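You operate a simulated robot arm through the tools that you are given. There is no shell and no other tool. Be economical: measure what you need, move in short steps, check, and stop when the job is done.

Carry out the task below with a simulated two-armed robot. There is one attempt and no reset: what you move stays moved.

## Task
On the top of the sheet table, fold the grey rag in half, so that it is half as long.

Only the result counts: the job must be done as asked and must still hold three seconds after the hand-in. Knocking over, shifting, dropping, spilling or breaking anything else fails it. Flat cloth is picked up by pressing the open fingertips on it (5 to 10 N) and closing them slowly along it; thin cloth reads only 2 to 8 mm in the jaws.

## Robot
Two 7-joint arms with two-finger parallel grippers on one trunk, on a base that drives. Base frame: it is fixed to the floor where the robot stands at the start and does not move with it; the origin is under the middle of the robot, x ahead of it, y to its left, z up. Units: mm, degrees, N and s.
The left shoulder is at the start at [70, 163, 1120], the right one opposite. Places, roughly: top of the sheet table [700, 400, 800]. Payload 3.43 kg a hand.
The TCP of each hand is the grasp point between the finger pads, 34 mm short of the fingertips. In the tool frame z runs along the fingers and y along their closing line. Largest opening 128 mm; finger width 24, thickness 12; the body of the gripper, 48 by 130 mm, starts 96 mm behind the TCP.
Orientation is that of the tool frame in the base frame, as a unit quaternion [w, x, y, z]. With the fingers straight down and closing along the base's y, the tool's x points along the base's -x, its y along +y and its z along -z.

## Interface
- The arms move only by the tool arm_command. It takes "left_commands", "right_commands" or both (then of equal length, played together; a hand with none holds still); each is a list of rows, each a list of 7 numbers: the shift along the base's x, y, z in units of 20 mm (1.0 is 20 mm), then the turn, a rotation vector about the base's x, y, z in units of 6 degrees (1.0 is 6 degrees), then the opening, from 0 (shut) to 1 (fully open). In form: [[dx, dy, dz, wx, wy, wz, gripper], ...]. A call has 1 to 12 rows; each row shifts and turns the commanded pose from where the row before left it. A call with a number of a shift or a turn outside -1 to 1 is refused whole. A row lasts 0.2 s, in which the tool goes at most 50 mm and 8.6 degrees; a call with a longer step from one row to the next is refused whole, and so is a gripper value outside its range. Where a pose cannot be reached the arm comes as near as it can. A force on the tool above 40 N (or 10 N above the force at the start of the call, whichever is more), or a blocked arm, ends the call early, and 0.2 s more pass. The fingers move at their own pace (about 153 mm/s each) and stop on an object; they squeeze with about 43 N. The grip force told is the motor's: it shows also when the fingers shut on nothing. Time passes only in rows, and 0.2 s behind the last, so rows that do not move let the fingers close. It gives the time, the measured TCP pose, the force on the tool (base axes), the opening and the grip force at its end, in the units of the frame above (readings bear some noise).
- Cameras (640 x 400 px; columns grow to the right, rows downward): "scene" is now at [123.2, 4.3, 1346.7]; the picture's right is [-0.14, -0.99, 0.00], its down [-0.68, 0.10, -0.73] and it looks along [0.72, -0.10, -0.69] (base axes); focal length 255 px, centre (320, 200). "left" rides on the left gripper at [-36, 0, -98] in its tool frame; the picture's right is [0.00, -1.00, 0.00], its down [0.97, 0.00, -0.24] and it looks along [0.24, 0.00, 0.97] (tool axes); focal length 218 px, centre (320, 200). "right" rides on the right gripper at [-36, 0, -98] in its tool frame; the picture's right is [0.00, -1.00, 0.00], its down [0.97, 0.00, -0.24] and it looks along [0.24, 0.00, 0.97] (tool axes); focal length 218 px, centre (320, 200). There is no depth. A picture from a camera that has moved, and an enlarged one, comes with that camera's place and axes in the base frame and with its lens. The place of the scene camera against the robot may be out by one fixed shift of up to 25 mm in any direction.
- capture(camera): a new picture of that camera. It takes no simulated time.
- slide_trunk(by): slides the trunk up (or, below 0, down) by that many mm; the arms and the scene camera ride with it, the base frame stays. It gives what a move gives, with no picture.
- roll_base(legs): drives the robot by 1 to 6 legs, each [ahead, left, turn to the left] in mm, mm and degrees, along the robot's own axes; the way and the turn of a leg run together, so that a leg with both is an arc; at most 1500 mm and 180 degrees a leg. The arms and the cameras ride along, it lands a little off, and it stops where it bumps. It gives what a move gives.
- pan_tilt(pan, tilt): turns the head with the scene camera to pan (to the left, within 86 degrees either way) and tilt (down, from -29 to 69), counted from straight ahead of the robot. It gives what a move gives.
- close_up(camera, box): a new picture of the part [left, top, right, bottom] of that camera's present view, enlarged. It takes no simulated time.
- hand_in(): hands the job in; it is judged then, once.

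Work in short steps. Places have to be worked out from the pictures, the camera data and where the tool is seen: move nearer, look again, correct. Check each grasp and each placing, and mend what went wrong. You have 120 turns and 108 pictures in all, those below and enlarged ones among them. Open the grippers and draw the arms clear of the work before you hand the job in, unless the task says otherwise; then end with one line.

The tools are called as a command line: name --argument value ..., lists and objects as JSON in quotes. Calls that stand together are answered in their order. arm_command: Moves the arms, as the interface text tells. Its arguments: {"type":"object","properties":{"left_commands":{"type":"array","items":{"type":"array","items":{"type":"number"}}},"right_commands":{"type":"array","items":{"type":"array","items":{"type":"number"}}}},"required":[]} The other tools are called the same way: slide_trunk (by) slides the trunk up or down; roll_base (legs) drives the base; pan_tilt (pan, tilt) turns the head that bears the scene camera; capture (camera) takes a picture; close_up (camera, box) takes an enlarged picture of a part of a camera's view; hand_in () hands the job in.

At the start:

```text
clock: 0.0
left_tcp_pos: [614.8, 190.7, 1015.8]
left_ee_rot: [0.0, 0.001, 1.0, 0.0]
left_wrist_force: [0.3, -0.3, -0.6]
left_gripper_width: 128.2
left_finger_force: 0.1
right_tcp_pos: [560.4, -218.5, 1042.5]
right_ee_rot: [0.0, -0.001, 1.0, 0.001]
right_wrist_force: [0.8, -0.9, -0.5]
right_gripper_width: 127.9
right_finger_force: 0.0
trunk travel left (down, up): [-600.0, 340.0]
robot x, y, heading: [0.1, -1.8, -0.1]
head pan, tilt: [-8.3, 43.4]
```

scene: 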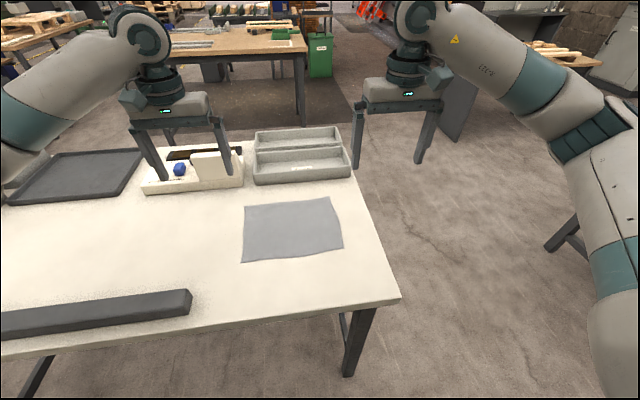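
right: 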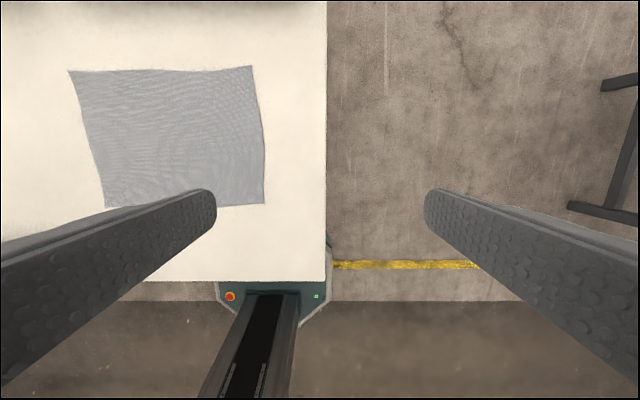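
left: 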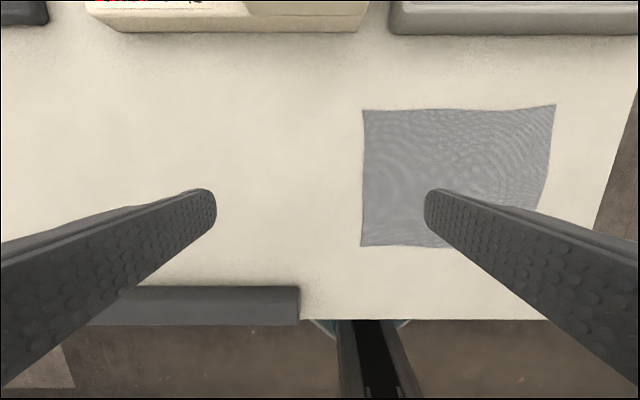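

The two wrist views intersect at a table height of about z=801. The rag spans x≈500–705 and y≈-128–130, so its long side lies along y. I'd like to work from the table's right end, where both arms reach symmetrically, so I'll check first that the floor there is free.

pan_tilt --pan -65 --tilt 40

capture --camera "scene"

```text
clock: 1.3
left_tcp_pos: [616.0, 190.3, 1014.0]
left_ee_rot: [0.0, 0.0, 1.0, -0.001]
left_wrist_force: [-0.5, -0.1, 0.4]
left_gripper_width: 128.0
left_finger_force: 0.0
right_tcp_pos: [560.6, -217.7, 1043.3]
right_ee_rot: [0.0, 0.0, 1.0, -0.001]
right_wrist_force: [-0.3, 0.2, 0.3]
right_gripper_width: 128.0
right_finger_force: 0.1
trunk travel left (down, up): [-600.0, 340.0]
robot x, y, heading: [-3.0, -0.6, -0.2]
head pan, tilt: [-65.0, 40.0]
```

```text
104 pictures are left
camera scene: at [77.5, -60.8, 1351.6], right [-0.91, -0.42, 0.0], down [-0.27, 0.58, -0.77], along [0.32, -0.69, -0.64], focal length 255 px, centre (320, 200)
```

scene: 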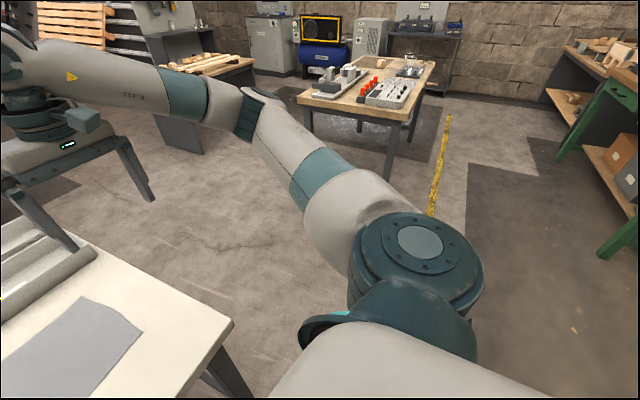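

The floor to the right is clear out to about y=-1700. I'll back off, strafe right, go ahead and turn to face the table's right end.

roll_base --legs '[[-150, 0, 0], [0, -750, 0], [755, 0, 0], [0, 0, 90]]'

pan_tilt --pan 0 --tilt 45

capture --camera "scene"

```text
clock: 13.9
left_tcp_pos: [409.0, -143.9, 1015.3]
left_ee_rot: [0.0, 0.71, -0.704, 0.001]
left_wrist_force: [0.0, 0.9, 0.0]
left_gripper_width: 127.8
left_finger_force: 0.1
right_tcp_pos: [818.5, -195.3, 1042.4]
right_ee_rot: [0.0, 0.709, -0.705, 0.0]
right_wrist_force: [-0.4, -0.4, -0.4]
right_gripper_width: 128.0
right_finger_force: 0.0
trunk travel left (down, up): [-600.0, 340.0]
robot x, y, heading: [602.6, -757.3, 90.4]
head pan, tilt: [-65.0, 40.0]
```

```text
clock: 15.2
left_tcp_pos: [408.7, -143.2, 1014.2]
left_ee_rot: [0.0, 0.71, -0.704, 0.0]
left_wrist_force: [-0.2, -0.1, 0.2]
left_gripper_width: 128.3
left_finger_force: 0.1
right_tcp_pos: [819.9, -196.3, 1043.1]
right_ee_rot: [0.0, 0.709, -0.705, 0.0]
right_wrist_force: [-0.1, 0.3, 0.1]
right_gripper_width: 127.9
right_finger_force: 0.0
trunk travel left (down, up): [-600.0, 340.0]
robot x, y, heading: [601.9, -760.6, 90.3]
head pan, tilt: [0.0, 45.0]
```

```text
103 pictures are left
camera scene: at [594.0, -610.0, 1344.4], right [1.0, 0.01, 0.0], down [0.0, -0.71, -0.71], along [0.0, 0.71, -0.71], focal length 255 px, centre (320, 200)
```

scene: 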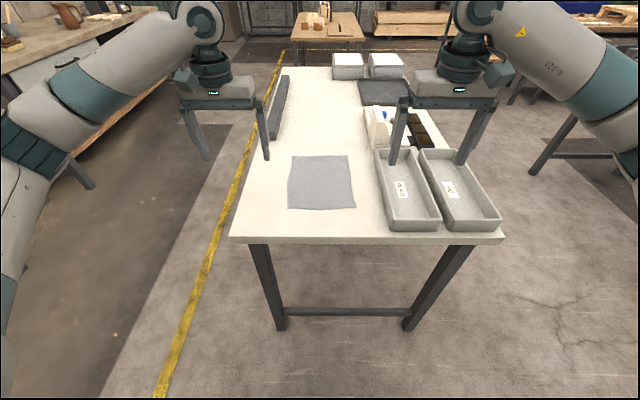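

Facing the end of the table, the rag lies crosswise in good reach and the bins sit to its right. I'll drive a little closer.

roll_base --legs '[[130, 0, 0]]'

capture --camera "left"

capture --camera "right"

```text
clock: 16.5
left_tcp_pos: [408.9, -13.9, 1015.2]
left_ee_rot: [0.001, 0.709, -0.705, 0.0]
left_wrist_force: [-0.1, 0.1, 0.0]
left_gripper_width: 128.2
left_finger_force: 0.0
right_tcp_pos: [819.5, -68.3, 1041.9]
right_ee_rot: [0.001, 0.709, -0.705, -0.001]
right_wrist_force: [-1.1, -0.4, -0.3]
right_gripper_width: 128.0
right_finger_force: 0.0
trunk travel left (down, up): [-600.0, 340.0]
robot x, y, heading: [606.0, -632.8, 90.7]
head pan, tilt: [0.0, 45.0]
```

```text
102 pictures are left
camera left: at [407.8, 20.7, 1112.6], right [1.0, 0.01, 0.0], down [0.01, -0.97, 0.24], along [0.0, -0.24, -0.97], focal length 218 px, centre (320, 200)
```

left: 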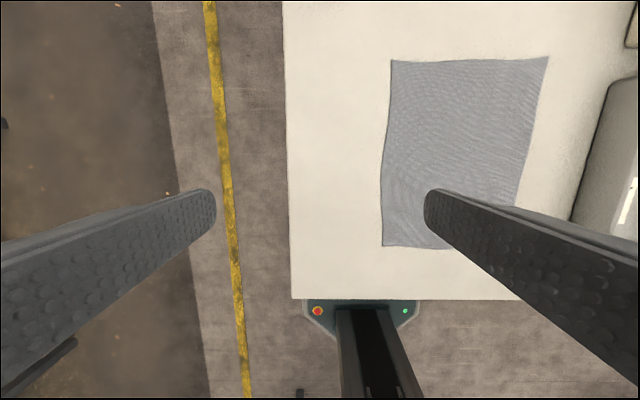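

```text
101 pictures are left
camera right: at [817.3, -30.9, 1139.7], right [1.0, 0.01, 0.0], down [0.01, -0.97, 0.24], along [0.0, -0.24, -0.97], focal length 218 px, centre (320, 200)
```

right: 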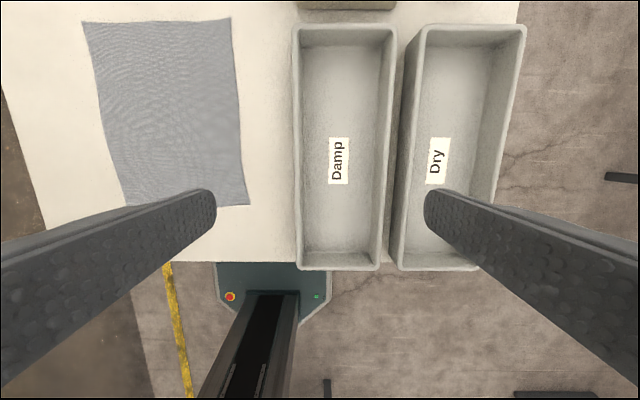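

The corners come out at NL(506,-127), NR(703,-124), FL(499,127) and FR(696,133). I'll pinch the near edge close to both its corners and carry it over the far edge. Both hands now turn about z so that they close along base y, moving towards x≈530 and x≈680 while still high.

arm_command --left_commands '[[0.5, -0.35, 0, 0, 0, 1, 0.5], [0.5, -0.35, 0, 0, 0, 1, 0.5], [0.5, -0.35, 0, 0, 0, 1, 0.5], [0.5, -0.35, 0, 0, 0, 1, 0.5], [0.5, -0.35, 0, 0, 0, 1, 0.5], [0.5, -0.35, 0, 0, 0, 1, 0.5], [0.5, -0.35, 0, 0, 0, 1, 0.5], [0.5, -0.35, 0, 0, 0, 1, 0.5], [0.5, -0.35, 0, 0, 0, 1, 0.5], [0.5, -0.35, 0, 0, 0, 1, 0.5], [0.5, -0.35, 0, 0, 0, 1, 0.5], [0.5, -0.35, 0, 0, 0, 1, 0.5]]' --right_commands '[[-0.58, -0.12, 0, 0, 0, -1, 0.5], [-0.58, -0.12, 0, 0, 0, -1, 0.5], [-0.58, -0.12, 0, 0, 0, -1, 0.5], [-0.58, -0.12, 0, 0, 0, -1, 0.5], [-0.58, -0.12, 0, 0, 0, -1, 0.5], [-0.58, -0.12, 0, 0, 0, -1, 0.5], [-0.58, -0.12, 0, 0, 0, -1, 0.5], [-0.58, -0.12, 0, 0, 0, -1, 0.5], [-0.58, -0.12, 0, 0, 0, -1, 0.5], [-0.58, -0.12, 0, 0, 0, -1, 0.5], [-0.58, -0.12, 0, 0, 0, -1, 0.5], [-0.58, -0.12, 0, 0, 0, -1, 0.5]]'

```text
clock: 19.1
left_tcp_pos: [527.9, -99.7, 1013.8]
left_ee_rot: [0.001, 0.988, -0.154, -0.001]
left_wrist_force: [-12.5, 0.9, -26.0]
left_gripper_width: 63.8
left_finger_force: 0.2
right_tcp_pos: [678.7, -96.4, 1044.6]
right_ee_rot: [-0.002, -0.157, 0.988, 0.001]
right_wrist_force: [13.5, -1.0, 26.1]
right_gripper_width: 64.0
right_finger_force: 0.0
trunk travel left (down, up): [-600.0, 340.0]
robot x, y, heading: [602.4, -631.9, 90.3]
head pan, tilt: [0.0, 45.0]
```

The hands press on each other with a force of 26 N, so something on the wrists is touching. I'll move them apart by 40 mm and look.

arm_command --left_commands '[[-0.5, 0, 0, 0, 0, 0, 0.5], [-0.5, 0, 0, 0, 0, 0, 0.5], [0, 0, 0, 0, 0, 0, 0.5]]' --right_commands '[[0.5, 0, 0, 0, 0, 0, 0.5], [0.5, 0, 0, 0, 0, 0, 0.5], [0, 0, 0, 0, 0, 0, 0.5]]'

capture --camera "scene"

```text
clock: 19.9
left_tcp_pos: [509.2, -98.5, 1013.4]
left_ee_rot: [0.001, 0.988, -0.153, -0.001]
left_wrist_force: [-0.3, 0.5, -0.7]
left_gripper_width: 63.9
left_finger_force: 0.0
right_tcp_pos: [699.2, -95.6, 1041.9]
right_ee_rot: [0.001, -0.159, 0.987, -0.001]
right_wrist_force: [0.1, 0.9, -0.8]
right_gripper_width: 63.9
right_finger_force: 0.1
trunk travel left (down, up): [-600.0, 340.0]
robot x, y, heading: [606.3, -628.7, 90.1]
head pan, tilt: [0.0, 45.0]
```

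```text
100 pictures are left
camera scene: at [593.2, -480.7, 1344.3], right [1.0, 0.01, 0.0], down [0.0, -0.71, -0.71], along [0.0, 0.71, -0.71], focal length 255 px, centre (320, 200)
```

scene: 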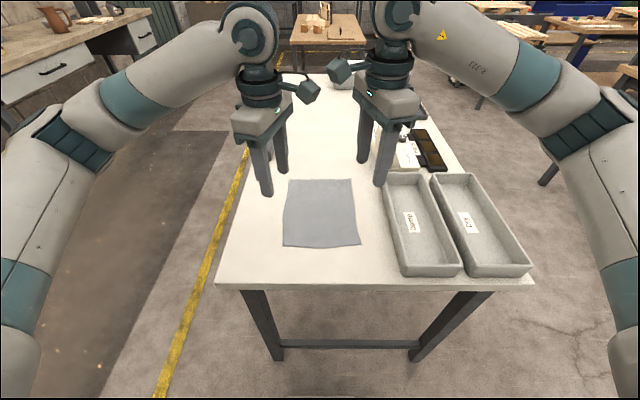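

It's the sideways wrist boxes that meet, and at about 150 mm spacing. The present 72° turn closes diagonally towards each corner, which suits the pinch, so I'll keep it. I'll hold about 165 mm between the hands and come down to just above the cloth.

arm_command --left_commands '[[0.075, 0.017, -0.815, 0, 0, 0, 0.24], [0.075, 0.017, -0.815, 0, 0, 0, 0.24], [0.075, 0.017, -0.815, 0, 0, 0, 0.24], [0.075, 0.017, -0.815, 0, 0, 0, 0.24], [0.075, 0.017, -0.815, 0, 0, 0, 0.24], [0.075, 0.017, -0.815, 0, 0, 0, 0.24], [0.075, 0.017, -0.815, 0, 0, 0, 0.24], [0.075, 0.017, -0.815, 0, 0, 0, 0.24], [0.075, 0.017, -0.815, 0, 0, 0, 0.24], [0.075, 0.017, -0.815, 0, 0, 0, 0.24]]' --right_commands '[[-0.05, 0.003, -0.96, 0, 0, 0, 0.24], [-0.05, 0.003, -0.96, 0, 0, 0, 0.24], [-0.05, 0.003, -0.96, 0, 0, 0, 0.24], [-0.05, 0.003, -0.96, 0, 0, 0, 0.24], [-0.05, 0.003, -0.96, 0, 0, 0, 0.24], [-0.05, 0.003, -0.96, 0, 0, 0, 0.24], [-0.05, 0.003, -0.96, 0, 0, 0, 0.24], [-0.05, 0.003, -0.96, 0, 0, 0, 0.24], [-0.05, 0.003, -0.96, 0, 0, 0, 0.24], [-0.05, 0.003, -0.96, 0, 0, 0, 0.24]]'

capture --camera "left"

capture --camera "right"

close_up --camera "scene" --box '[220, 120, 420, 280]'

```text
clock: 21.5
left_tcp_pos: [514.3, -97.1, 904.1]
left_ee_rot: [0.003, 0.988, -0.153, -0.002]
left_wrist_force: [-3.7, -0.6, -1.3]
left_gripper_width: 30.8
left_finger_force: 0.1
right_tcp_pos: [695.8, -93.2, 917.2]
right_ee_rot: [-0.001, -0.158, 0.988, 0.002]
right_wrist_force: [2.1, 0.8, 0.8]
right_gripper_width: 30.5
right_finger_force: 0.0
trunk travel left (down, up): [-600.0, 340.0]
robot x, y, heading: [603.6, -627.0, 90.0]
head pan, tilt: [0.0, 45.0]
stopped in row 7 (left hand): the force on the tool passed its limit (the readings are from after the stop); the commanded pose is now the measured one
```

```text
99 pictures are left
camera left: at [480.8, -85.9, 1001.5], right [0.3, 0.95, -0.01], down [0.93, -0.29, 0.24], along [0.22, -0.08, -0.97], focal length 218 px, centre (320, 200)
```

left: 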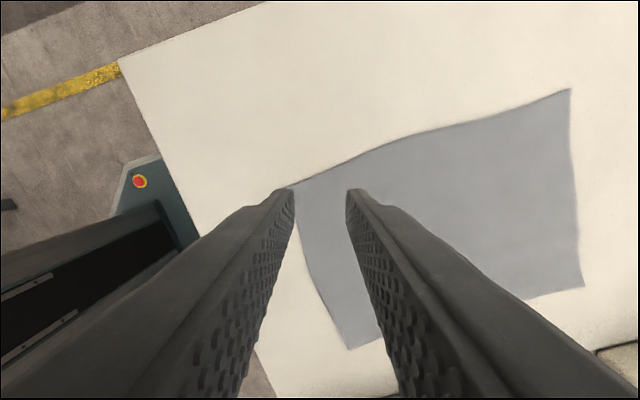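

```text
98 pictures are left
camera right: at [728.8, -81.8, 1013.9], right [0.31, -0.95, 0.0], down [-0.92, -0.3, 0.24], along [-0.23, -0.07, -0.97], focal length 218 px, centre (320, 200)
```

right: 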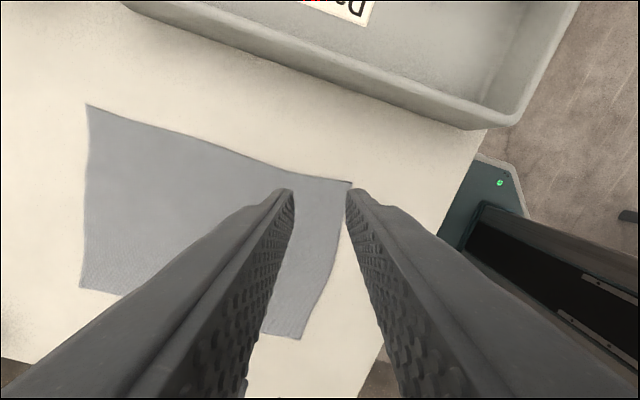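

```text
2.50 times, centred on (320, 200) of scene
camera zoom: at [593.4, -480.6, 1344.4], right [1.0, 0.01, 0.0], down [0.0, -0.71, -0.71], along [0.0, 0.71, -0.71], focal length 638 px, centre (320, 200)
```

zoom: 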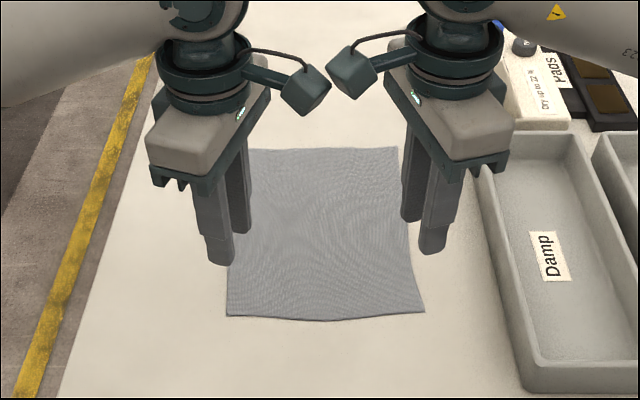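

The inward wrist boxes meet even at 180 mm. I'll raise and part the hands, then turn both the other way, so the boxes face outwards.

arm_command --left_commands '[[-1, 0, 0.2, 0, 0, 0, 0.24], [-1, 0, 0.5, 0, 0, -1, 0.24], [-1, 0, 0.5, 0, 0, -1, 0.24], [0, 0, 0.5, 0, 0, -1, 0.24], [0, 0, 0.5, 0, 0, -1, 0.24], [0, 0, 0.5, 0, 0, -1, 0.24], [0, 0, 0.5, 0, 0, -1, 0.24], [0, 0, 0.5, 0, 0, -1, 0.24], [0, 0, 0, 0, 0, -1, 0.24], [0, 0, 0, 0, 0, -1, 0.24], [0, 0, 0, 0, 0, -1, 0.24], [0, 0, 0, 0, 0, -1, 0.24]]' --right_commands '[[1, 0, 0.2, 0, 0, 0, 0.24], [1, 0, 0.5, 0, 0, 1, 0.24], [1, 0, 0.5, 0, 0, 1, 0.24], [0, 0, 0.5, 0, 0, 1, 0.24], [0, 0, 0.5, 0, 0, 1, 0.24], [0, 0, 0.5, 0, 0, 1, 0.24], [0, 0, 0.5, 0, 0, 1, 0.24], [0, 0, 0.5, 0, 0, 1, 0.24], [0, 0, 0, 0, 0, 1, 0.24], [0, 0, 0, 0, 0, 1, 0.24], [0, 0, 0, 0, 0, 1, 0.24], [0, 0, 0, 0, 0, 1, 0.24]]'

arm_command --left_commands '[[0, 0, 0, 0, 0, -1, 0.24], [0, 0, 0, 0, 0, -1, 0.24], [0, 0, 0, 0, 0, -1, 0.24], [0, 0, 0, 0, 0, -1, 0.24], [0, 0, 0, 0, 0, -1, 0.24], [0, 0, 0, 0, 0, -1, 0.24], [0, 0, 0, 0, 0, -1, 0.24], [0, 0, 0, 0, 0, -1, 0.24], [0, 0, 0, 0, 0, -1, 0.24], [0, 0, 0, 0, 0, -1, 0.24], [0, 0, 0, 0, 0, -1, 0.24], [0, 0, 0, 0, 0, -1, 0.24]]' --right_commands '[[0, 0, 0, 0, 0, 1, 0.24], [0, 0, 0, 0, 0, 1, 0.24], [0, 0, 0, 0, 0, 1, 0.24], [0, 0, 0, 0, 0, 1, 0.24], [0, 0, 0, 0, 0, 1, 0.24], [0, 0, 0, 0, 0, 1, 0.24], [0, 0, 0, 0, 0, 1, 0.24], [0, 0, 0, 0, 0, 1, 0.24], [0, 0, 0, 0, 0, 1, 0.24], [0, 0, 0, 0, 0, 1, 0.24], [0, 0, 0, 0, 0, 1, 0.24], [0, 0, 0, 0, 0, 1, 0.24]]'

```text
clock: 24.1
left_tcp_pos: [455.9, -97.0, 977.6]
left_ee_rot: [0.0, 0.745, -0.667, -0.004]
left_wrist_force: [1.0, -0.4, 0.5]
left_gripper_width: 30.6
left_finger_force: 0.0
right_tcp_pos: [755.9, -93.3, 992.6]
right_ee_rot: [-0.001, -0.67, 0.742, 0.001]
right_wrist_force: [-0.6, -0.4, 0.6]
right_gripper_width: 30.4
right_finger_force: 0.0
trunk travel left (down, up): [-600.0, 340.0]
robot x, y, heading: [603.2, -626.8, 90.5]
head pan, tilt: [0.0, 45.0]
```

```text
clock: 26.7
left_tcp_pos: [455.8, -96.7, 978.4]
left_ee_rot: [0.002, -0.211, 0.978, 0.003]
left_wrist_force: [0.1, -0.8, 0.2]
left_gripper_width: 31.1
left_finger_force: 0.2
right_tcp_pos: [754.9, -93.6, 991.3]
right_ee_rot: [0.002, 0.979, -0.206, -0.001]
right_wrist_force: [0.0, -0.6, -0.3]
right_gripper_width: 30.7
right_finger_force: 0.0
trunk travel left (down, up): [-600.0, 340.0]
robot x, y, heading: [599.7, -628.3, 90.3]
head pan, tilt: [0.0, 45.0]
```

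Both wrists turn freely this way. I'll finish the last 24°, move in to x≈528 and x≈681, and come down to about 15 mm above the cloth.

arm_command --left_commands '[[0.3, 0, 0, 0, 0, -1, 0.24], [0.3, 0, 0, 0, 0, -1, 0.24], [0.3, 0, 0, 0, 0, -1, 0.24], [0.3, 0, 0, 0, 0, -1, 0.24], [0.3, 0, -0.8, 0, 0, 0, 0.24], [0.3, 0, -0.8, 0, 0, 0, 0.24], [0.3, 0, -0.8, 0, 0, 0, 0.24], [0.3, 0, -0.8, 0, 0, 0, 0.24], [0.3, 0, -0.8, 0, 0, 0, 0.24], [0.3, 0, -0.8, 0, 0, 0, 0.24], [0.3, 0, -0.8, 0, 0, 0, 0.24], [0.3, 0, -0.8, 0, 0, 0, 0.24]]' --right_commands '[[-0.31, 0, 0, 0, 0, 1, 0.24], [-0.31, 0, 0, 0, 0, 1, 0.24], [-0.31, 0, 0, 0, 0, 1, 0.24], [-0.31, 0, 0, 0, 0, 1, 0.24], [-0.31, 0, -0.88, 0, 0, 0, 0.24], [-0.31, 0, -0.88, 0, 0, 0, 0.24], [-0.31, 0, -0.88, 0, 0, 0, 0.24], [-0.31, 0, -0.88, 0, 0, 0, 0.24], [-0.31, 0, -0.88, 0, 0, 0, 0.24], [-0.31, 0, -0.88, 0, 0, 0, 0.24], [-0.31, 0, -0.88, 0, 0, 0, 0.24], [-0.31, 0, -0.88, 0, 0, 0, 0.24]]'

capture --camera "left"

capture --camera "right"

close_up --camera "scene" --box '[220, 120, 420, 280]'

```text
clock: 29.3
left_tcp_pos: [527.2, -96.4, 849.0]
left_ee_rot: [0.003, -0.004, 1.0, 0.002]
left_wrist_force: [0.1, 0.1, -0.2]
left_gripper_width: 30.7
left_finger_force: 0.0
right_tcp_pos: [699.5, -93.0, 849.0]
right_ee_rot: [0.003, 0.988, -0.155, -0.001]
right_wrist_force: [-0.8, 1.0, 0.0]
right_gripper_width: 30.7
right_finger_force: 0.0
right hand out of reach, approached as far as the arm can: row 2, 3, 4
trunk travel left (down, up): [-600.0, 340.0]
robot x, y, heading: [603.0, -628.1, 90.2]
head pan, tilt: [0.0, 45.0]
```

```text
96 pictures are left
camera left: at [562.0, -97.9, 947.1], right [0.01, -1.0, 0.0], down [-0.97, -0.01, 0.24], along [-0.24, 0.0, -0.97], focal length 218 px, centre (320, 200)
```

left: 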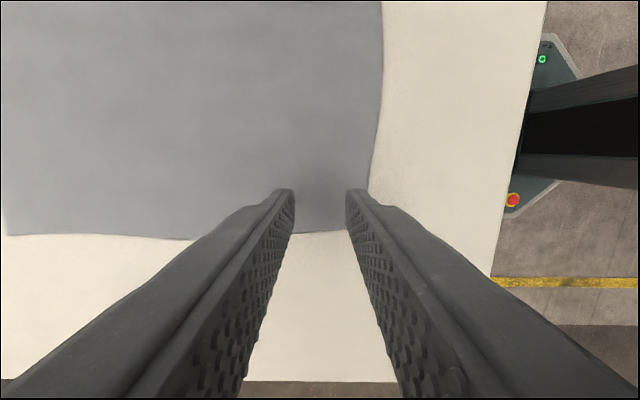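

```text
95 pictures are left
camera right: at [664.4, -81.6, 945.9], right [0.31, 0.95, 0.0], down [0.92, -0.3, 0.24], along [0.23, -0.08, -0.97], focal length 218 px, centre (320, 200)
```

right: 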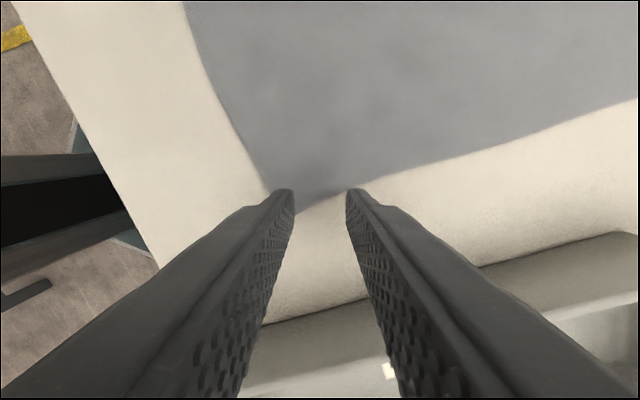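

```text
2.50 times, centred on (320, 200) of scene
camera zoom: at [593.2, -480.3, 1344.4], right [1.0, 0.01, 0.0], down [0.0, -0.71, -0.71], along [0.0, 0.71, -0.71], focal length 638 px, centre (320, 200)
```

zoom: 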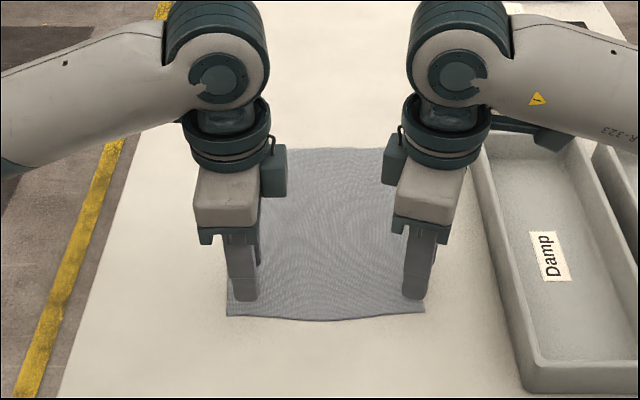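

The left hand is well placed. The right one is 18 mm too far out and stands at 72°, so I'll shift it in and try the last of its turn.

arm_command --right_commands '[[-0.3, 0, 0, 0, 0, 1, 0.24], [-0.3, 0, 0, 0, 0, 1, 0.24], [-0.3, 0, 0, 0, 0, 1, 0.24], [0, 0, 0, 0, 0, 0, 0.24]]'

capture --camera "right"

```text
clock: 30.3
left_tcp_pos: [528.8, -96.8, 850.2]
left_ee_rot: [0.002, -0.003, 1.0, 0.002]
left_wrist_force: [0.5, 0.2, 0.3]
left_gripper_width: 30.6
left_finger_force: 0.0
right_tcp_pos: [681.1, -119.3, 854.7]
right_ee_rot: [-0.021, 0.998, -0.066, -0.012]
right_wrist_force: [-0.1, 0.6, -0.9]
right_gripper_width: 30.6
right_finger_force: 0.0
right hand out of reach, approached as far as the arm can: row 1, 2, 3
trunk travel left (down, up): [-600.0, 340.0]
robot x, y, heading: [602.2, -631.1, 90.1]
head pan, tilt: [0.0, 45.0]
```

```text
93 pictures are left
camera right: at [646.9, -117.5, 952.6], right [0.13, 0.99, 0.04], down [0.97, -0.14, 0.21], along [0.22, 0.01, -0.98], focal length 218 px, centre (320, 200)
```

right: 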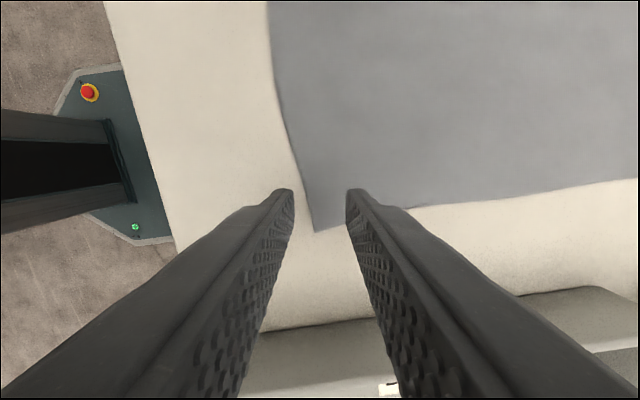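

Forcing that last turn pulled the hand off in y, so I'll give it back.

arm_command --right_commands '[[0, 0, 0, 0, 0, -1, 0.24], [0, 0, 0, 0, 0, -1, 0.24], [0, 0, 0, 0, 0, -1, 0.24], [0, 0, 0, 0, 0, 0, 0.24]]'

```text
clock: 31.3
left_tcp_pos: [527.3, -95.5, 851.0]
left_ee_rot: [0.003, -0.004, 1.0, 0.002]
left_wrist_force: [0.1, 0.2, -0.4]
left_gripper_width: 30.4
left_finger_force: 0.0
right_tcp_pos: [678.7, -117.9, 855.9]
right_ee_rot: [-0.023, 0.975, -0.222, -0.008]
right_wrist_force: [-0.4, 0.1, -0.1]
right_gripper_width: 30.8
right_finger_force: 0.0
trunk travel left (down, up): [-600.0, 340.0]
robot x, y, heading: [600.8, -631.7, 90.6]
head pan, tilt: [0.0, 45.0]
```

The command pose was reset with a slight tilt. I'll straighten it and move back to (681,-94).

arm_command --right_commands '[[0.05, 0.6, 0, -0.46, -0.04, 0, 0.24], [0.05, 0.6, -0.2, 0, 0, 0, 0.24], [0, 0, 0, 0, 0, 0, 0.24]]'

capture --camera "right"

```text
clock: 32.1
left_tcp_pos: [527.8, -96.7, 850.7]
left_ee_rot: [0.003, -0.004, 1.0, 0.003]
left_wrist_force: [0.3, 1.0, -0.6]
left_gripper_width: 30.7
left_finger_force: 0.0
right_tcp_pos: [682.3, -93.9, 852.6]
right_ee_rot: [0.0, 0.975, -0.222, -0.001]
right_wrist_force: [-0.1, 0.3, 0.2]
right_gripper_width: 30.8
right_finger_force: 0.0
trunk travel left (down, up): [-600.0, 340.0]
robot x, y, heading: [603.2, -625.5, 90.2]
head pan, tilt: [0.0, 45.0]
```

```text
92 pictures are left
camera right: at [648.7, -78.8, 949.4], right [0.43, 0.9, 0.0], down [0.88, -0.42, 0.24], along [0.21, -0.1, -0.97], focal length 218 px, centre (320, 200)
```

right: 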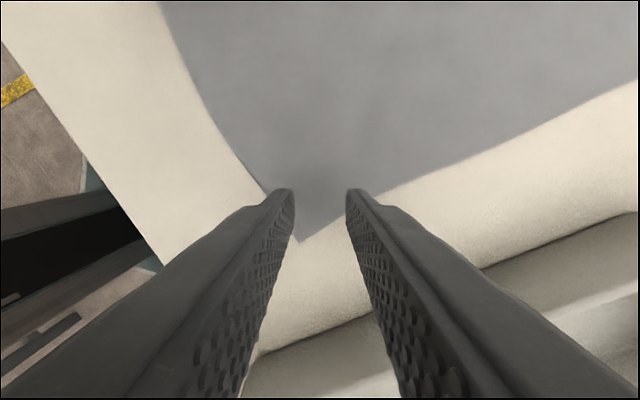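

Nearly right. I'll nudge the right hand 5 mm inwards and lower both to just above contact.

arm_command --left_commands '[[0, 0, -0.3, 0, 0, 0, 0.24], [0, 0, -0.3, 0, 0, 0, 0.24], [0, 0, -0.05, 0, 0, 0, 0.24], [0, 0, 0, 0, 0, 0, 0.24]]' --right_commands '[[-0.25, 0.25, -0.35, 0, 0, 0, 0.24], [0, 0, -0.35, 0, 0, 0, 0.24], [0, 0, -0.05, 0, 0, 0, 0.24], [0, 0, 0, 0, 0, 0, 0.24]]'

```text
clock: 33.1
left_tcp_pos: [527.0, -96.0, 837.1]
left_ee_rot: [0.002, -0.004, 1.0, 0.003]
left_wrist_force: [-0.7, -0.2, -0.3]
left_gripper_width: 30.5
left_finger_force: 0.1
right_tcp_pos: [677.4, -89.6, 837.5]
right_ee_rot: [-0.001, 0.975, -0.222, -0.001]
right_wrist_force: [0.3, 0.4, 0.7]
right_gripper_width: 30.7
right_finger_force: 0.1
trunk travel left (down, up): [-600.0, 340.0]
robot x, y, heading: [606.7, -627.5, 90.4]
head pan, tilt: [0.0, 45.0]
```

Not touching yet. I'll go down another 2 mm and read the force.

arm_command --left_commands '[[0, 0, -0.1, 0, 0, 0, 0.24], [0, 0, 0, 0, 0, 0, 0.24]]' --right_commands '[[0, 0, -0.1, 0, 0, 0, 0.24], [0, 0, 0, 0, 0, 0, 0.24]]'

```text
clock: 33.7
left_tcp_pos: [527.0, -96.8, 836.2]
left_ee_rot: [0.003, -0.003, 1.0, 0.003]
left_wrist_force: [-0.3, -0.4, 4.3]
left_gripper_width: 30.2
left_finger_force: 0.1
right_tcp_pos: [677.3, -89.2, 836.0]
right_ee_rot: [0.0, 0.975, -0.221, -0.001]
right_wrist_force: [0.6, -0.1, 4.2]
right_gripper_width: 30.6
right_finger_force: 0.0
trunk travel left (down, up): [-600.0, 340.0]
robot x, y, heading: [600.7, -627.1, 90.2]
head pan, tilt: [0.0, 45.0]
```

Contact at about 4 N on each hand. I'll press 1 mm more, to about 7 N, and close slowly along the cloth.

arm_command --left_commands '[[0, 0, -0.05, 0, 0, 0, 0.24], [0, 0, 0, 0, 0, 0, 0.21], [0, 0, 0, 0, 0, 0, 0.18], [0, 0, 0, 0, 0, 0, 0.15], [0, 0, 0, 0, 0, 0, 0.12], [0, 0, 0, 0, 0, 0, 0.09], [0, 0, 0, 0, 0, 0, 0.06], [0, 0, 0, 0, 0, 0, 0.03], [0, 0, 0, 0, 0, 0, 0], [0, 0, 0, 0, 0, 0, 0]]' --right_commands '[[0, 0, -0.05, 0, 0, 0, 0.24], [0, 0, 0, 0, 0, 0, 0.21], [0, 0, 0, 0, 0, 0, 0.18], [0, 0, 0, 0, 0, 0, 0.15], [0, 0, 0, 0, 0, 0, 0.12], [0, 0, 0, 0, 0, 0, 0.09], [0, 0, 0, 0, 0, 0, 0.06], [0, 0, 0, 0, 0, 0, 0.03], [0, 0, 0, 0, 0, 0, 0], [0, 0, 0, 0, 0, 0, 0]]'

capture --camera "left"

capture --camera "right"

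```text
clock: 35.9
left_tcp_pos: [527.0, -98.3, 835.4]
left_ee_rot: [0.003, -0.004, 1.0, 0.004]
left_wrist_force: [4.7, -1.3, 18.3]
left_gripper_width: 1.7
left_finger_force: 36.5
right_tcp_pos: [677.3, -91.1, 836.0]
right_ee_rot: [-0.002, 0.975, -0.222, -0.002]
right_wrist_force: [-2.9, 0.9, 11.3]
right_gripper_width: 0.1
right_finger_force: 32.7
trunk travel left (down, up): [-600.0, 340.0]
robot x, y, heading: [602.7, -626.8, 90.2]
head pan, tilt: [0.0, 45.0]
```

```text
91 pictures are left
camera left: at [562.4, -99.9, 933.1], right [0.01, -1.0, -0.01], down [-0.97, -0.01, 0.24], along [-0.24, 0.01, -0.97], focal length 218 px, centre (320, 200)
```

left: 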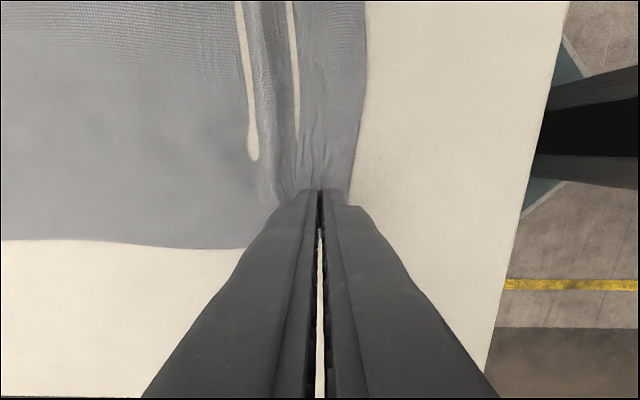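

```text
90 pictures are left
camera right: at [643.9, -75.7, 932.4], right [0.43, 0.9, 0.0], down [0.88, -0.42, 0.24], along [0.21, -0.1, -0.97], focal length 218 px, centre (320, 200)
```

right: 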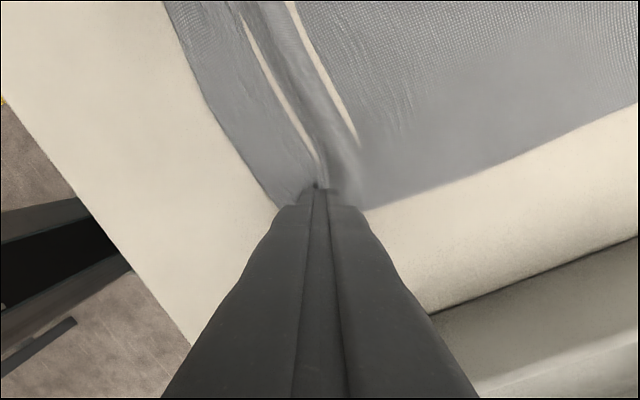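

A ridge formed under both hands. Left reads 1.7 mm but right only 0.1 mm, so I'll lift 30 mm and check whether they hold.

arm_command --left_commands '[[0, 0, 0.5, 0, 0, 0, 0], [0, 0, 0.5, 0, 0, 0, 0], [0, 0, 0.5, 0, 0, 0, 0]]' --right_commands '[[0, 0, 0.5, 0, 0, 0, 0], [0, 0, 0.5, 0, 0, 0, 0], [0, 0, 0.5, 0, 0, 0, 0]]'

capture --camera "left"

capture --camera "right"

close_up --camera "scene" --box '[220, 120, 420, 280]'

```text
clock: 36.7
left_tcp_pos: [527.5, -95.8, 863.9]
left_ee_rot: [0.002, -0.004, 1.0, 0.002]
left_wrist_force: [-0.4, 0.1, 0.7]
left_gripper_width: 1.8
left_finger_force: 36.8
right_tcp_pos: [677.4, -89.3, 863.4]
right_ee_rot: [0.0, 0.975, -0.222, -0.001]
right_wrist_force: [0.8, 0.6, -0.5]
right_gripper_width: 0.0
right_finger_force: 33.0
trunk travel left (down, up): [-600.0, 340.0]
robot x, y, heading: [601.7, -635.0, 90.3]
head pan, tilt: [0.0, 45.0]
```

```text
89 pictures are left
camera left: at [561.7, -97.3, 961.2], right [0.01, -1.0, 0.0], down [-0.97, -0.01, 0.24], along [-0.24, 0.0, -0.97], focal length 218 px, centre (320, 200)
```

left: 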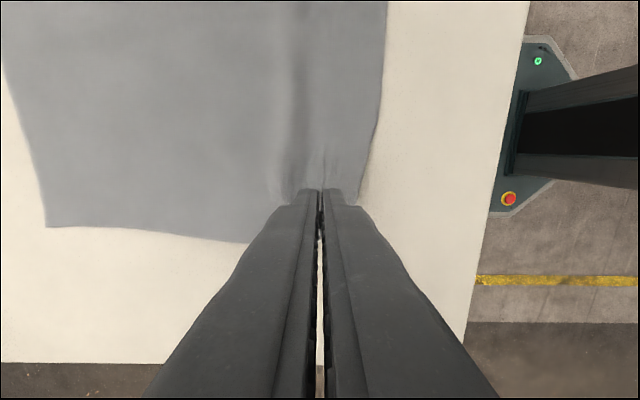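

```text
88 pictures are left
camera right: at [644.0, -73.4, 960.3], right [0.43, 0.9, 0.0], down [0.88, -0.42, 0.24], along [0.21, -0.1, -0.97], focal length 218 px, centre (320, 200)
```

right: 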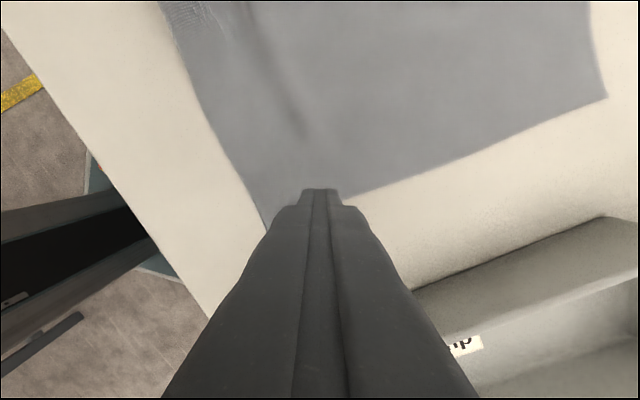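

```text
2.50 times, centred on (320, 200) of scene
camera zoom: at [593.3, -480.6, 1344.2], right [1.0, 0.01, 0.0], down [0.0, -0.71, -0.71], along [0.0, 0.71, -0.71], focal length 638 px, centre (320, 200)
```

zoom: 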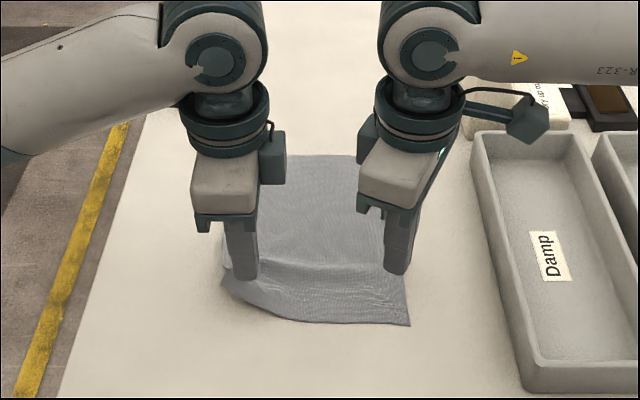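

The left hand holds but the right one slipped. I'll lower the left so the cloth lies flat again, open the right, and look.

arm_command --left_commands '[[0, 0, -0.4, 0, 0, 0, 0], [0, 0, -0.4, 0, 0, 0, 0], [0, 0, -0.4, 0, 0, 0, 0], [0, 0, 0, 0, 0, 0, 0]]' --right_commands '[[0, 0, 0, 0, 0, 0, 0.28], [0, 0, -0.2, 0, 0, 0, 0.28], [0, 0, -0.2, 0, 0, 0, 0.28], [0, 0, 0, 0, 0, 0, 0.28]]'

capture --camera "right"

close_up --camera "scene" --box '[260, 180, 380, 270]'

```text
clock: 37.7
left_tcp_pos: [527.4, -97.4, 841.3]
left_ee_rot: [0.003, -0.003, 1.0, 0.003]
left_wrist_force: [-0.7, 0.1, 0.4]
left_gripper_width: 1.4
left_finger_force: 36.6
right_tcp_pos: [676.9, -90.5, 856.6]
right_ee_rot: [0.0, 0.975, -0.222, -0.001]
right_wrist_force: [-0.8, 0.4, -0.6]
right_gripper_width: 35.6
right_finger_force: 0.0
trunk travel left (down, up): [-600.0, 340.0]
robot x, y, heading: [603.4, -626.7, 90.4]
head pan, tilt: [0.0, 45.0]
```

```text
86 pictures are left
camera right: at [644.0, -73.9, 952.7], right [0.43, 0.9, 0.0], down [0.88, -0.42, 0.24], along [0.21, -0.1, -0.97], focal length 218 px, centre (320, 200)
```

right: 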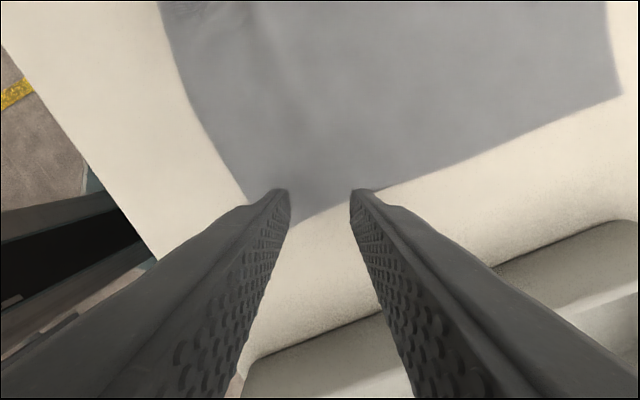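

```text
4.44 times, centred on (320, 225) of scene
camera zoom: at [593.3, -480.9, 1344.4], right [1.0, 0.01, 0.0], down [0.0, -0.71, -0.71], along [0.0, 0.71, -0.71], focal length 1135 px, centre (320, 89)
```

zoom: 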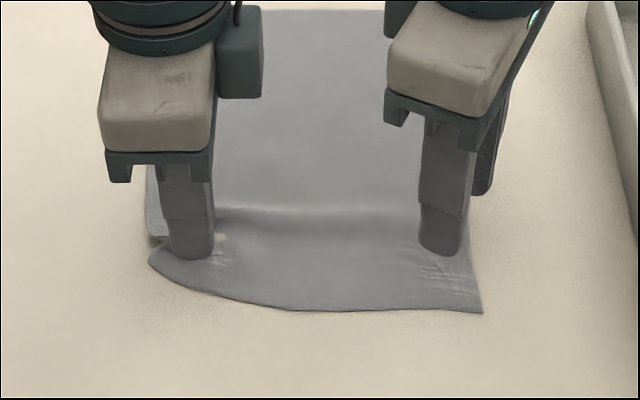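

The rag's right edge has shifted to x≈687, so the far finger of the right hand was half off the cloth. I'll move the right hand to x≈664 and lower it to just above the cloth.

arm_command --right_commands '[[-0.65, 0, 0, 0, 0, 0, 0.24], [0, 0, -0.5, 0, 0, 0, 0.24], [0, 0, -0.45, 0, 0, 0, 0.24], [0, 0, -0.1, 0, 0, 0, 0.24], [0, 0, 0, 0, 0, 0, 0.24]]'

capture --camera "right"

```text
clock: 38.9
left_tcp_pos: [527.2, -97.9, 840.7]
left_ee_rot: [0.003, -0.003, 1.0, 0.002]
left_wrist_force: [-0.9, 0.6, 0.2]
left_gripper_width: 1.5
left_finger_force: 36.2
right_tcp_pos: [664.3, -89.3, 835.2]
right_ee_rot: [0.0, 0.975, -0.222, -0.001]
right_wrist_force: [2.8, 1.2, 5.7]
right_gripper_width: 31.1
right_finger_force: 0.6
trunk travel left (down, up): [-600.0, 340.0]
robot x, y, heading: [604.1, -631.8, 90.6]
head pan, tilt: [0.0, 45.0]
```

```text
84 pictures are left
camera right: at [630.9, -73.7, 932.3], right [0.43, 0.9, 0.0], down [0.88, -0.42, 0.24], along [0.21, -0.1, -0.97], focal length 218 px, centre (320, 200)
```

right: 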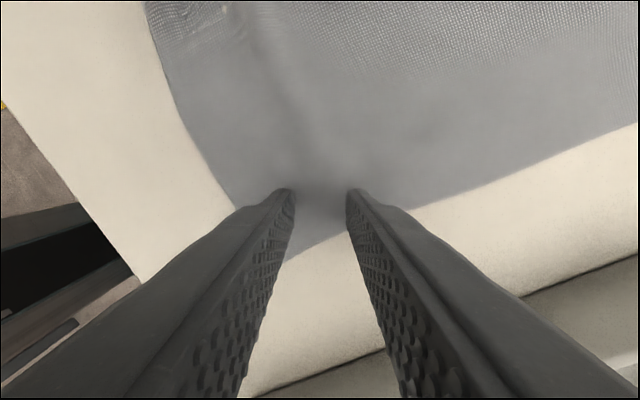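

Both fingers stand on cloth at about 6 N. I'll press slightly and close slowly.

arm_command --right_commands '[[0, 0, -0.03, 0, 0, 0, 0.24], [0, 0, 0, 0, 0, 0, 0.21], [0, 0, 0, 0, 0, 0, 0.18], [0, 0, 0, 0, 0, 0, 0.15], [0, 0, 0, 0, 0, 0, 0.12], [0, 0, 0, 0, 0, 0, 0.09], [0, 0, 0, 0, 0, 0, 0.06], [0, 0, 0, 0, 0, 0, 0.03], [0, 0, 0, 0, 0, 0, 0], [0, 0, 0, 0, 0, 0, 0]]'

arm_command --left_commands '[[0, 0, 0.5, 0, 0, 0, 0], [0, 0, 0.5, 0, 0, 0, 0], [0, 0, 0.5, 0, 0, 0, 0]]' --right_commands '[[0, 0, 0.5, 0, 0, 0, 0], [0, 0, 0.5, 0, 0, 0, 0], [0, 0, 0.5, 0, 0, 0, 0]]'

close_up --camera "scene" --box '[240, 150, 400, 270]'

```text
clock: 41.1
left_tcp_pos: [527.1, -96.5, 840.9]
left_ee_rot: [0.002, -0.003, 1.0, 0.002]
left_wrist_force: [0.8, -0.2, 0.8]
left_gripper_width: 1.7
left_finger_force: 36.4
right_tcp_pos: [663.4, -89.5, 836.1]
right_ee_rot: [0.0, 0.975, -0.222, -0.001]
right_wrist_force: [-1.4, 1.0, 15.6]
right_gripper_width: 1.9
right_finger_force: 36.0
trunk travel left (down, up): [-600.0, 340.0]
robot x, y, heading: [602.0, -627.2, 90.2]
head pan, tilt: [0.0, 45.0]
```

```text
clock: 41.9
left_tcp_pos: [527.4, -97.2, 869.5]
left_ee_rot: [0.002, -0.004, 1.0, 0.002]
left_wrist_force: [0.5, -0.2, -0.3]
left_gripper_width: 1.6
left_finger_force: 36.5
right_tcp_pos: [664.3, -89.4, 864.7]
right_ee_rot: [-0.001, 0.975, -0.222, -0.001]
right_wrist_force: [-0.1, 0.3, -0.2]
right_gripper_width: 1.5
right_finger_force: 36.8
trunk travel left (down, up): [-600.0, 340.0]
robot x, y, heading: [601.4, -633.9, 90.3]
head pan, tilt: [0.0, 45.0]
```

```text
3.33 times, centred on (320, 210) of scene
camera zoom: at [593.4, -480.8, 1344.3], right [1.0, 0.01, 0.0], down [0.0, -0.71, -0.71], along [0.0, 0.71, -0.71], focal length 851 px, centre (320, 167)
```

zoom: 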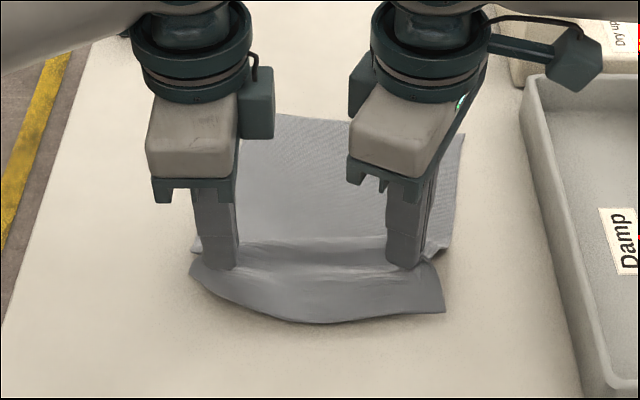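

Both corners are held, but this pinch leaves a tail of about 30 mm that would double back when folded. I'll set it down, release and regrip right at the edge with a smaller pinch. I'll spread the hands slightly while lowering, to straighten the edge.

arm_command --left_commands '[[-0.3, -0.1, 0, 0, 0, 0, 0], [-0.1, -0.1, -0.5, 0, 0, 0, 0], [0, -0.1, -0.5, 0, 0, 0, 0], [0, 0, -0.5, 0, 0, 0, 0], [0, 0, 0, 0, 0, 0, 0.3], [0, 0, 0, 0, 0, 0, 0.3], [0, 0, 1, 0, 0, 0, 0.3], [0, 0, 1, 0, 0, 0, 0.16], [0, 0, 0, 0, 0, 0, 0.16]]' --right_commands '[[0.3, -0.1, 0, 0, 0, 0, 0], [0.1, -0.1, -0.45, 0, 0, 0, 0], [0, -0.1, -0.45, 0, 0, 0, 0], [0, 0, -0.45, 0, 0, 0, 0], [0, 0, 0, 0, 0, 0, 0.3], [0, 0, 0, 0, 0, 0, 0.3], [0, 0, 1, 0, 0, 0, 0.3], [0, 0, 1, 0, 0, 0, 0.16], [0, 0, 0, 0, 0, 0, 0.16]]'

capture --camera "left"

capture --camera "right"

close_up --camera "scene" --box '[240, 150, 400, 270]'

```text
clock: 43.9
left_tcp_pos: [518.3, -102.5, 880.0]
left_ee_rot: [0.002, -0.003, 1.0, 0.002]
left_wrist_force: [1.0, -0.5, -0.7]
left_gripper_width: 20.2
left_finger_force: 0.1
right_tcp_pos: [670.9, -95.1, 877.1]
right_ee_rot: [0.0, 0.975, -0.221, -0.001]
right_wrist_force: [0.7, 0.5, 0.2]
right_gripper_width: 20.2
right_finger_force: 0.1
trunk travel left (down, up): [-600.0, 340.0]
robot x, y, heading: [599.2, -625.4, 90.5]
head pan, tilt: [0.0, 45.0]
```

```text
82 pictures are left
camera left: at [554.1, -103.8, 977.2], right [0.01, -1.0, 0.0], down [-0.97, -0.01, 0.24], along [-0.24, 0.0, -0.97], focal length 218 px, centre (320, 200)
```

left: 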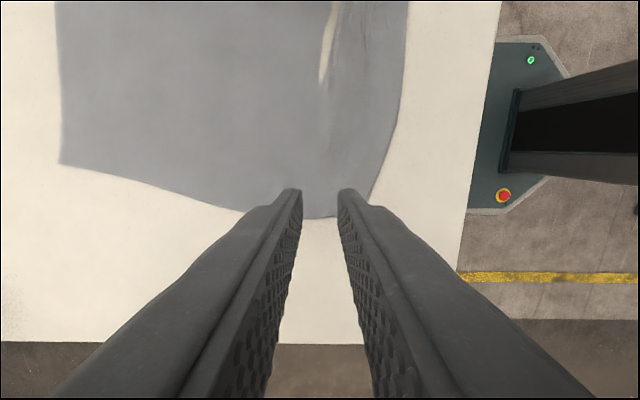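

```text
81 pictures are left
camera right: at [638.7, -79.2, 974.1], right [0.43, 0.9, 0.0], down [0.88, -0.42, 0.24], along [0.21, -0.1, -0.97], focal length 218 px, centre (320, 200)
```

right: 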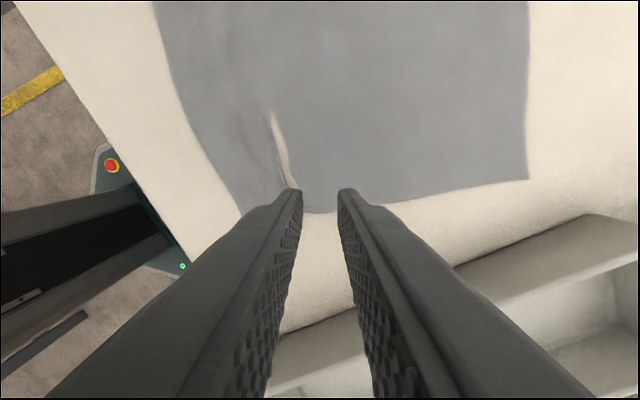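

```text
3.33 times, centred on (320, 210) of scene
camera zoom: at [593.2, -480.5, 1344.3], right [1.0, 0.01, 0.0], down [0.0, -0.71, -0.71], along [0.0, 0.71, -0.71], focal length 851 px, centre (320, 167)
```

zoom: 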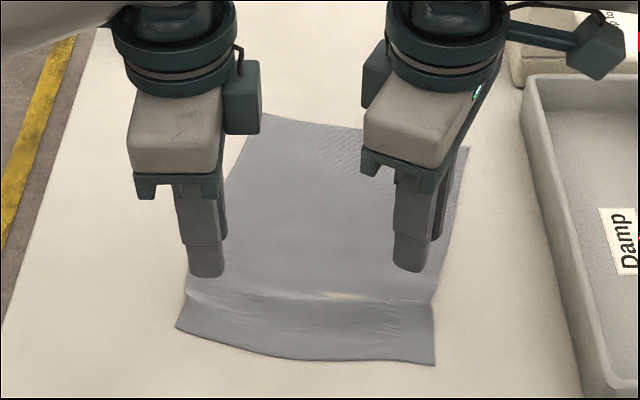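

The rag has shifted and turned a little. I'll draw the hands up and apart and measure it afresh.

arm_command --left_commands '[[-1, 0, 1, 0, 0, 0, 0.16], [-1, 0, 1, 0, 0, 0, 0.16], [-1, 0, 1, 0, 0, 0, 0.16], [-1, 0, 1, 0, 0, 0, 0.16], [-1, 0, 1, 0, 0, 0, 0.16], [-1, 0, 1, 0, 0, 0, 0.16]]' --right_commands '[[1, 0, 1, 0, 0, 0, 0.16], [1, 0, 1, 0, 0, 0, 0.16], [1, 0, 1, 0, 0, 0, 0.16], [1, 0, 1, 0, 0, 0, 0.16], [1, 0, 1, 0, 0, 0, 0.16], [1, 0, 1, 0, 0, 0, 0.16]]'

close_up --camera "scene" --box '[240, 150, 400, 270]'

capture --camera "left"

capture --camera "right"

```text
clock: 45.3
left_tcp_pos: [398.8, -104.1, 1000.7]
left_ee_rot: [0.001, -0.003, 1.0, 0.003]
left_wrist_force: [0.7, -0.4, 0.2]
left_gripper_width: 20.7
left_finger_force: 0.0
right_tcp_pos: [792.6, -95.7, 999.0]
right_ee_rot: [0.0, 0.975, -0.222, -0.001]
right_wrist_force: [-0.4, -0.1, 0.4]
right_gripper_width: 20.6
right_finger_force: 0.1
trunk travel left (down, up): [-600.0, 340.0]
robot x, y, heading: [604.1, -629.7, 90.2]
head pan, tilt: [0.0, 45.0]
```

```text
3.33 times, centred on (320, 210) of scene
camera zoom: at [593.4, -482.0, 1344.4], right [1.0, 0.01, 0.0], down [0.0, -0.71, -0.71], along [0.0, 0.71, -0.71], focal length 851 px, centre (320, 167)
```

zoom: 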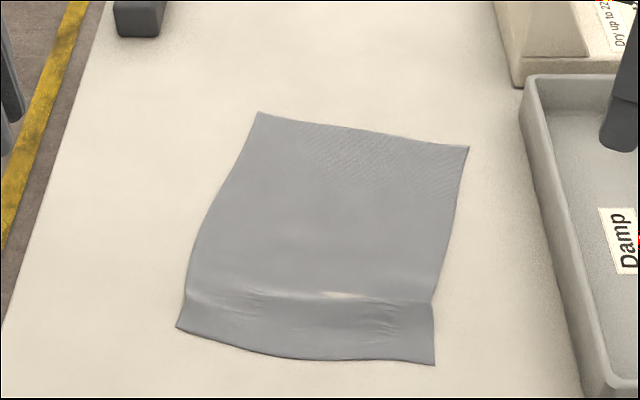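

```text
78 pictures are left
camera left: at [434.0, -105.0, 1097.7], right [0.01, -1.0, -0.01], down [-0.97, -0.01, 0.24], along [-0.24, 0.0, -0.97], focal length 218 px, centre (320, 200)
```

left: 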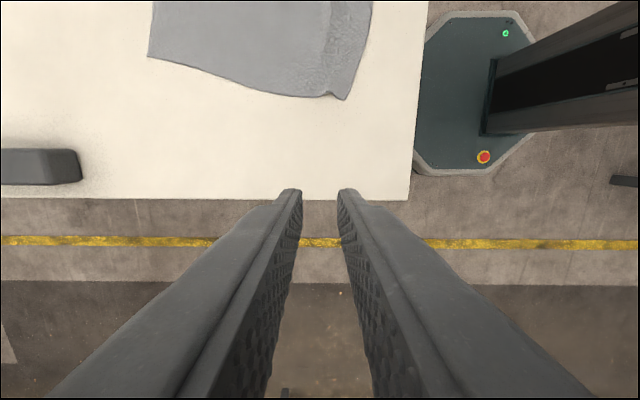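

```text
77 pictures are left
camera right: at [759.9, -79.8, 1095.4], right [0.43, 0.9, 0.0], down [0.88, -0.42, 0.24], along [0.21, -0.1, -0.97], focal length 218 px, centre (320, 200)
```

right: 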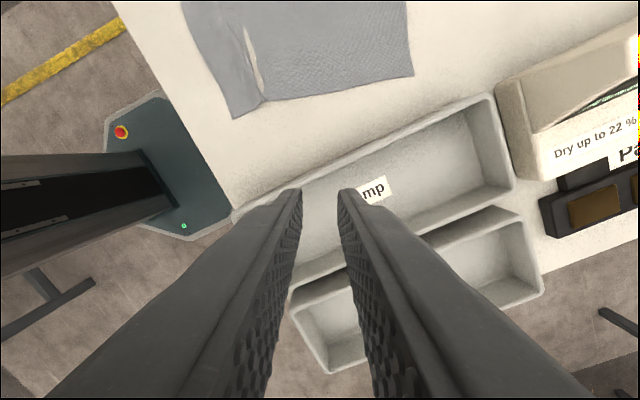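

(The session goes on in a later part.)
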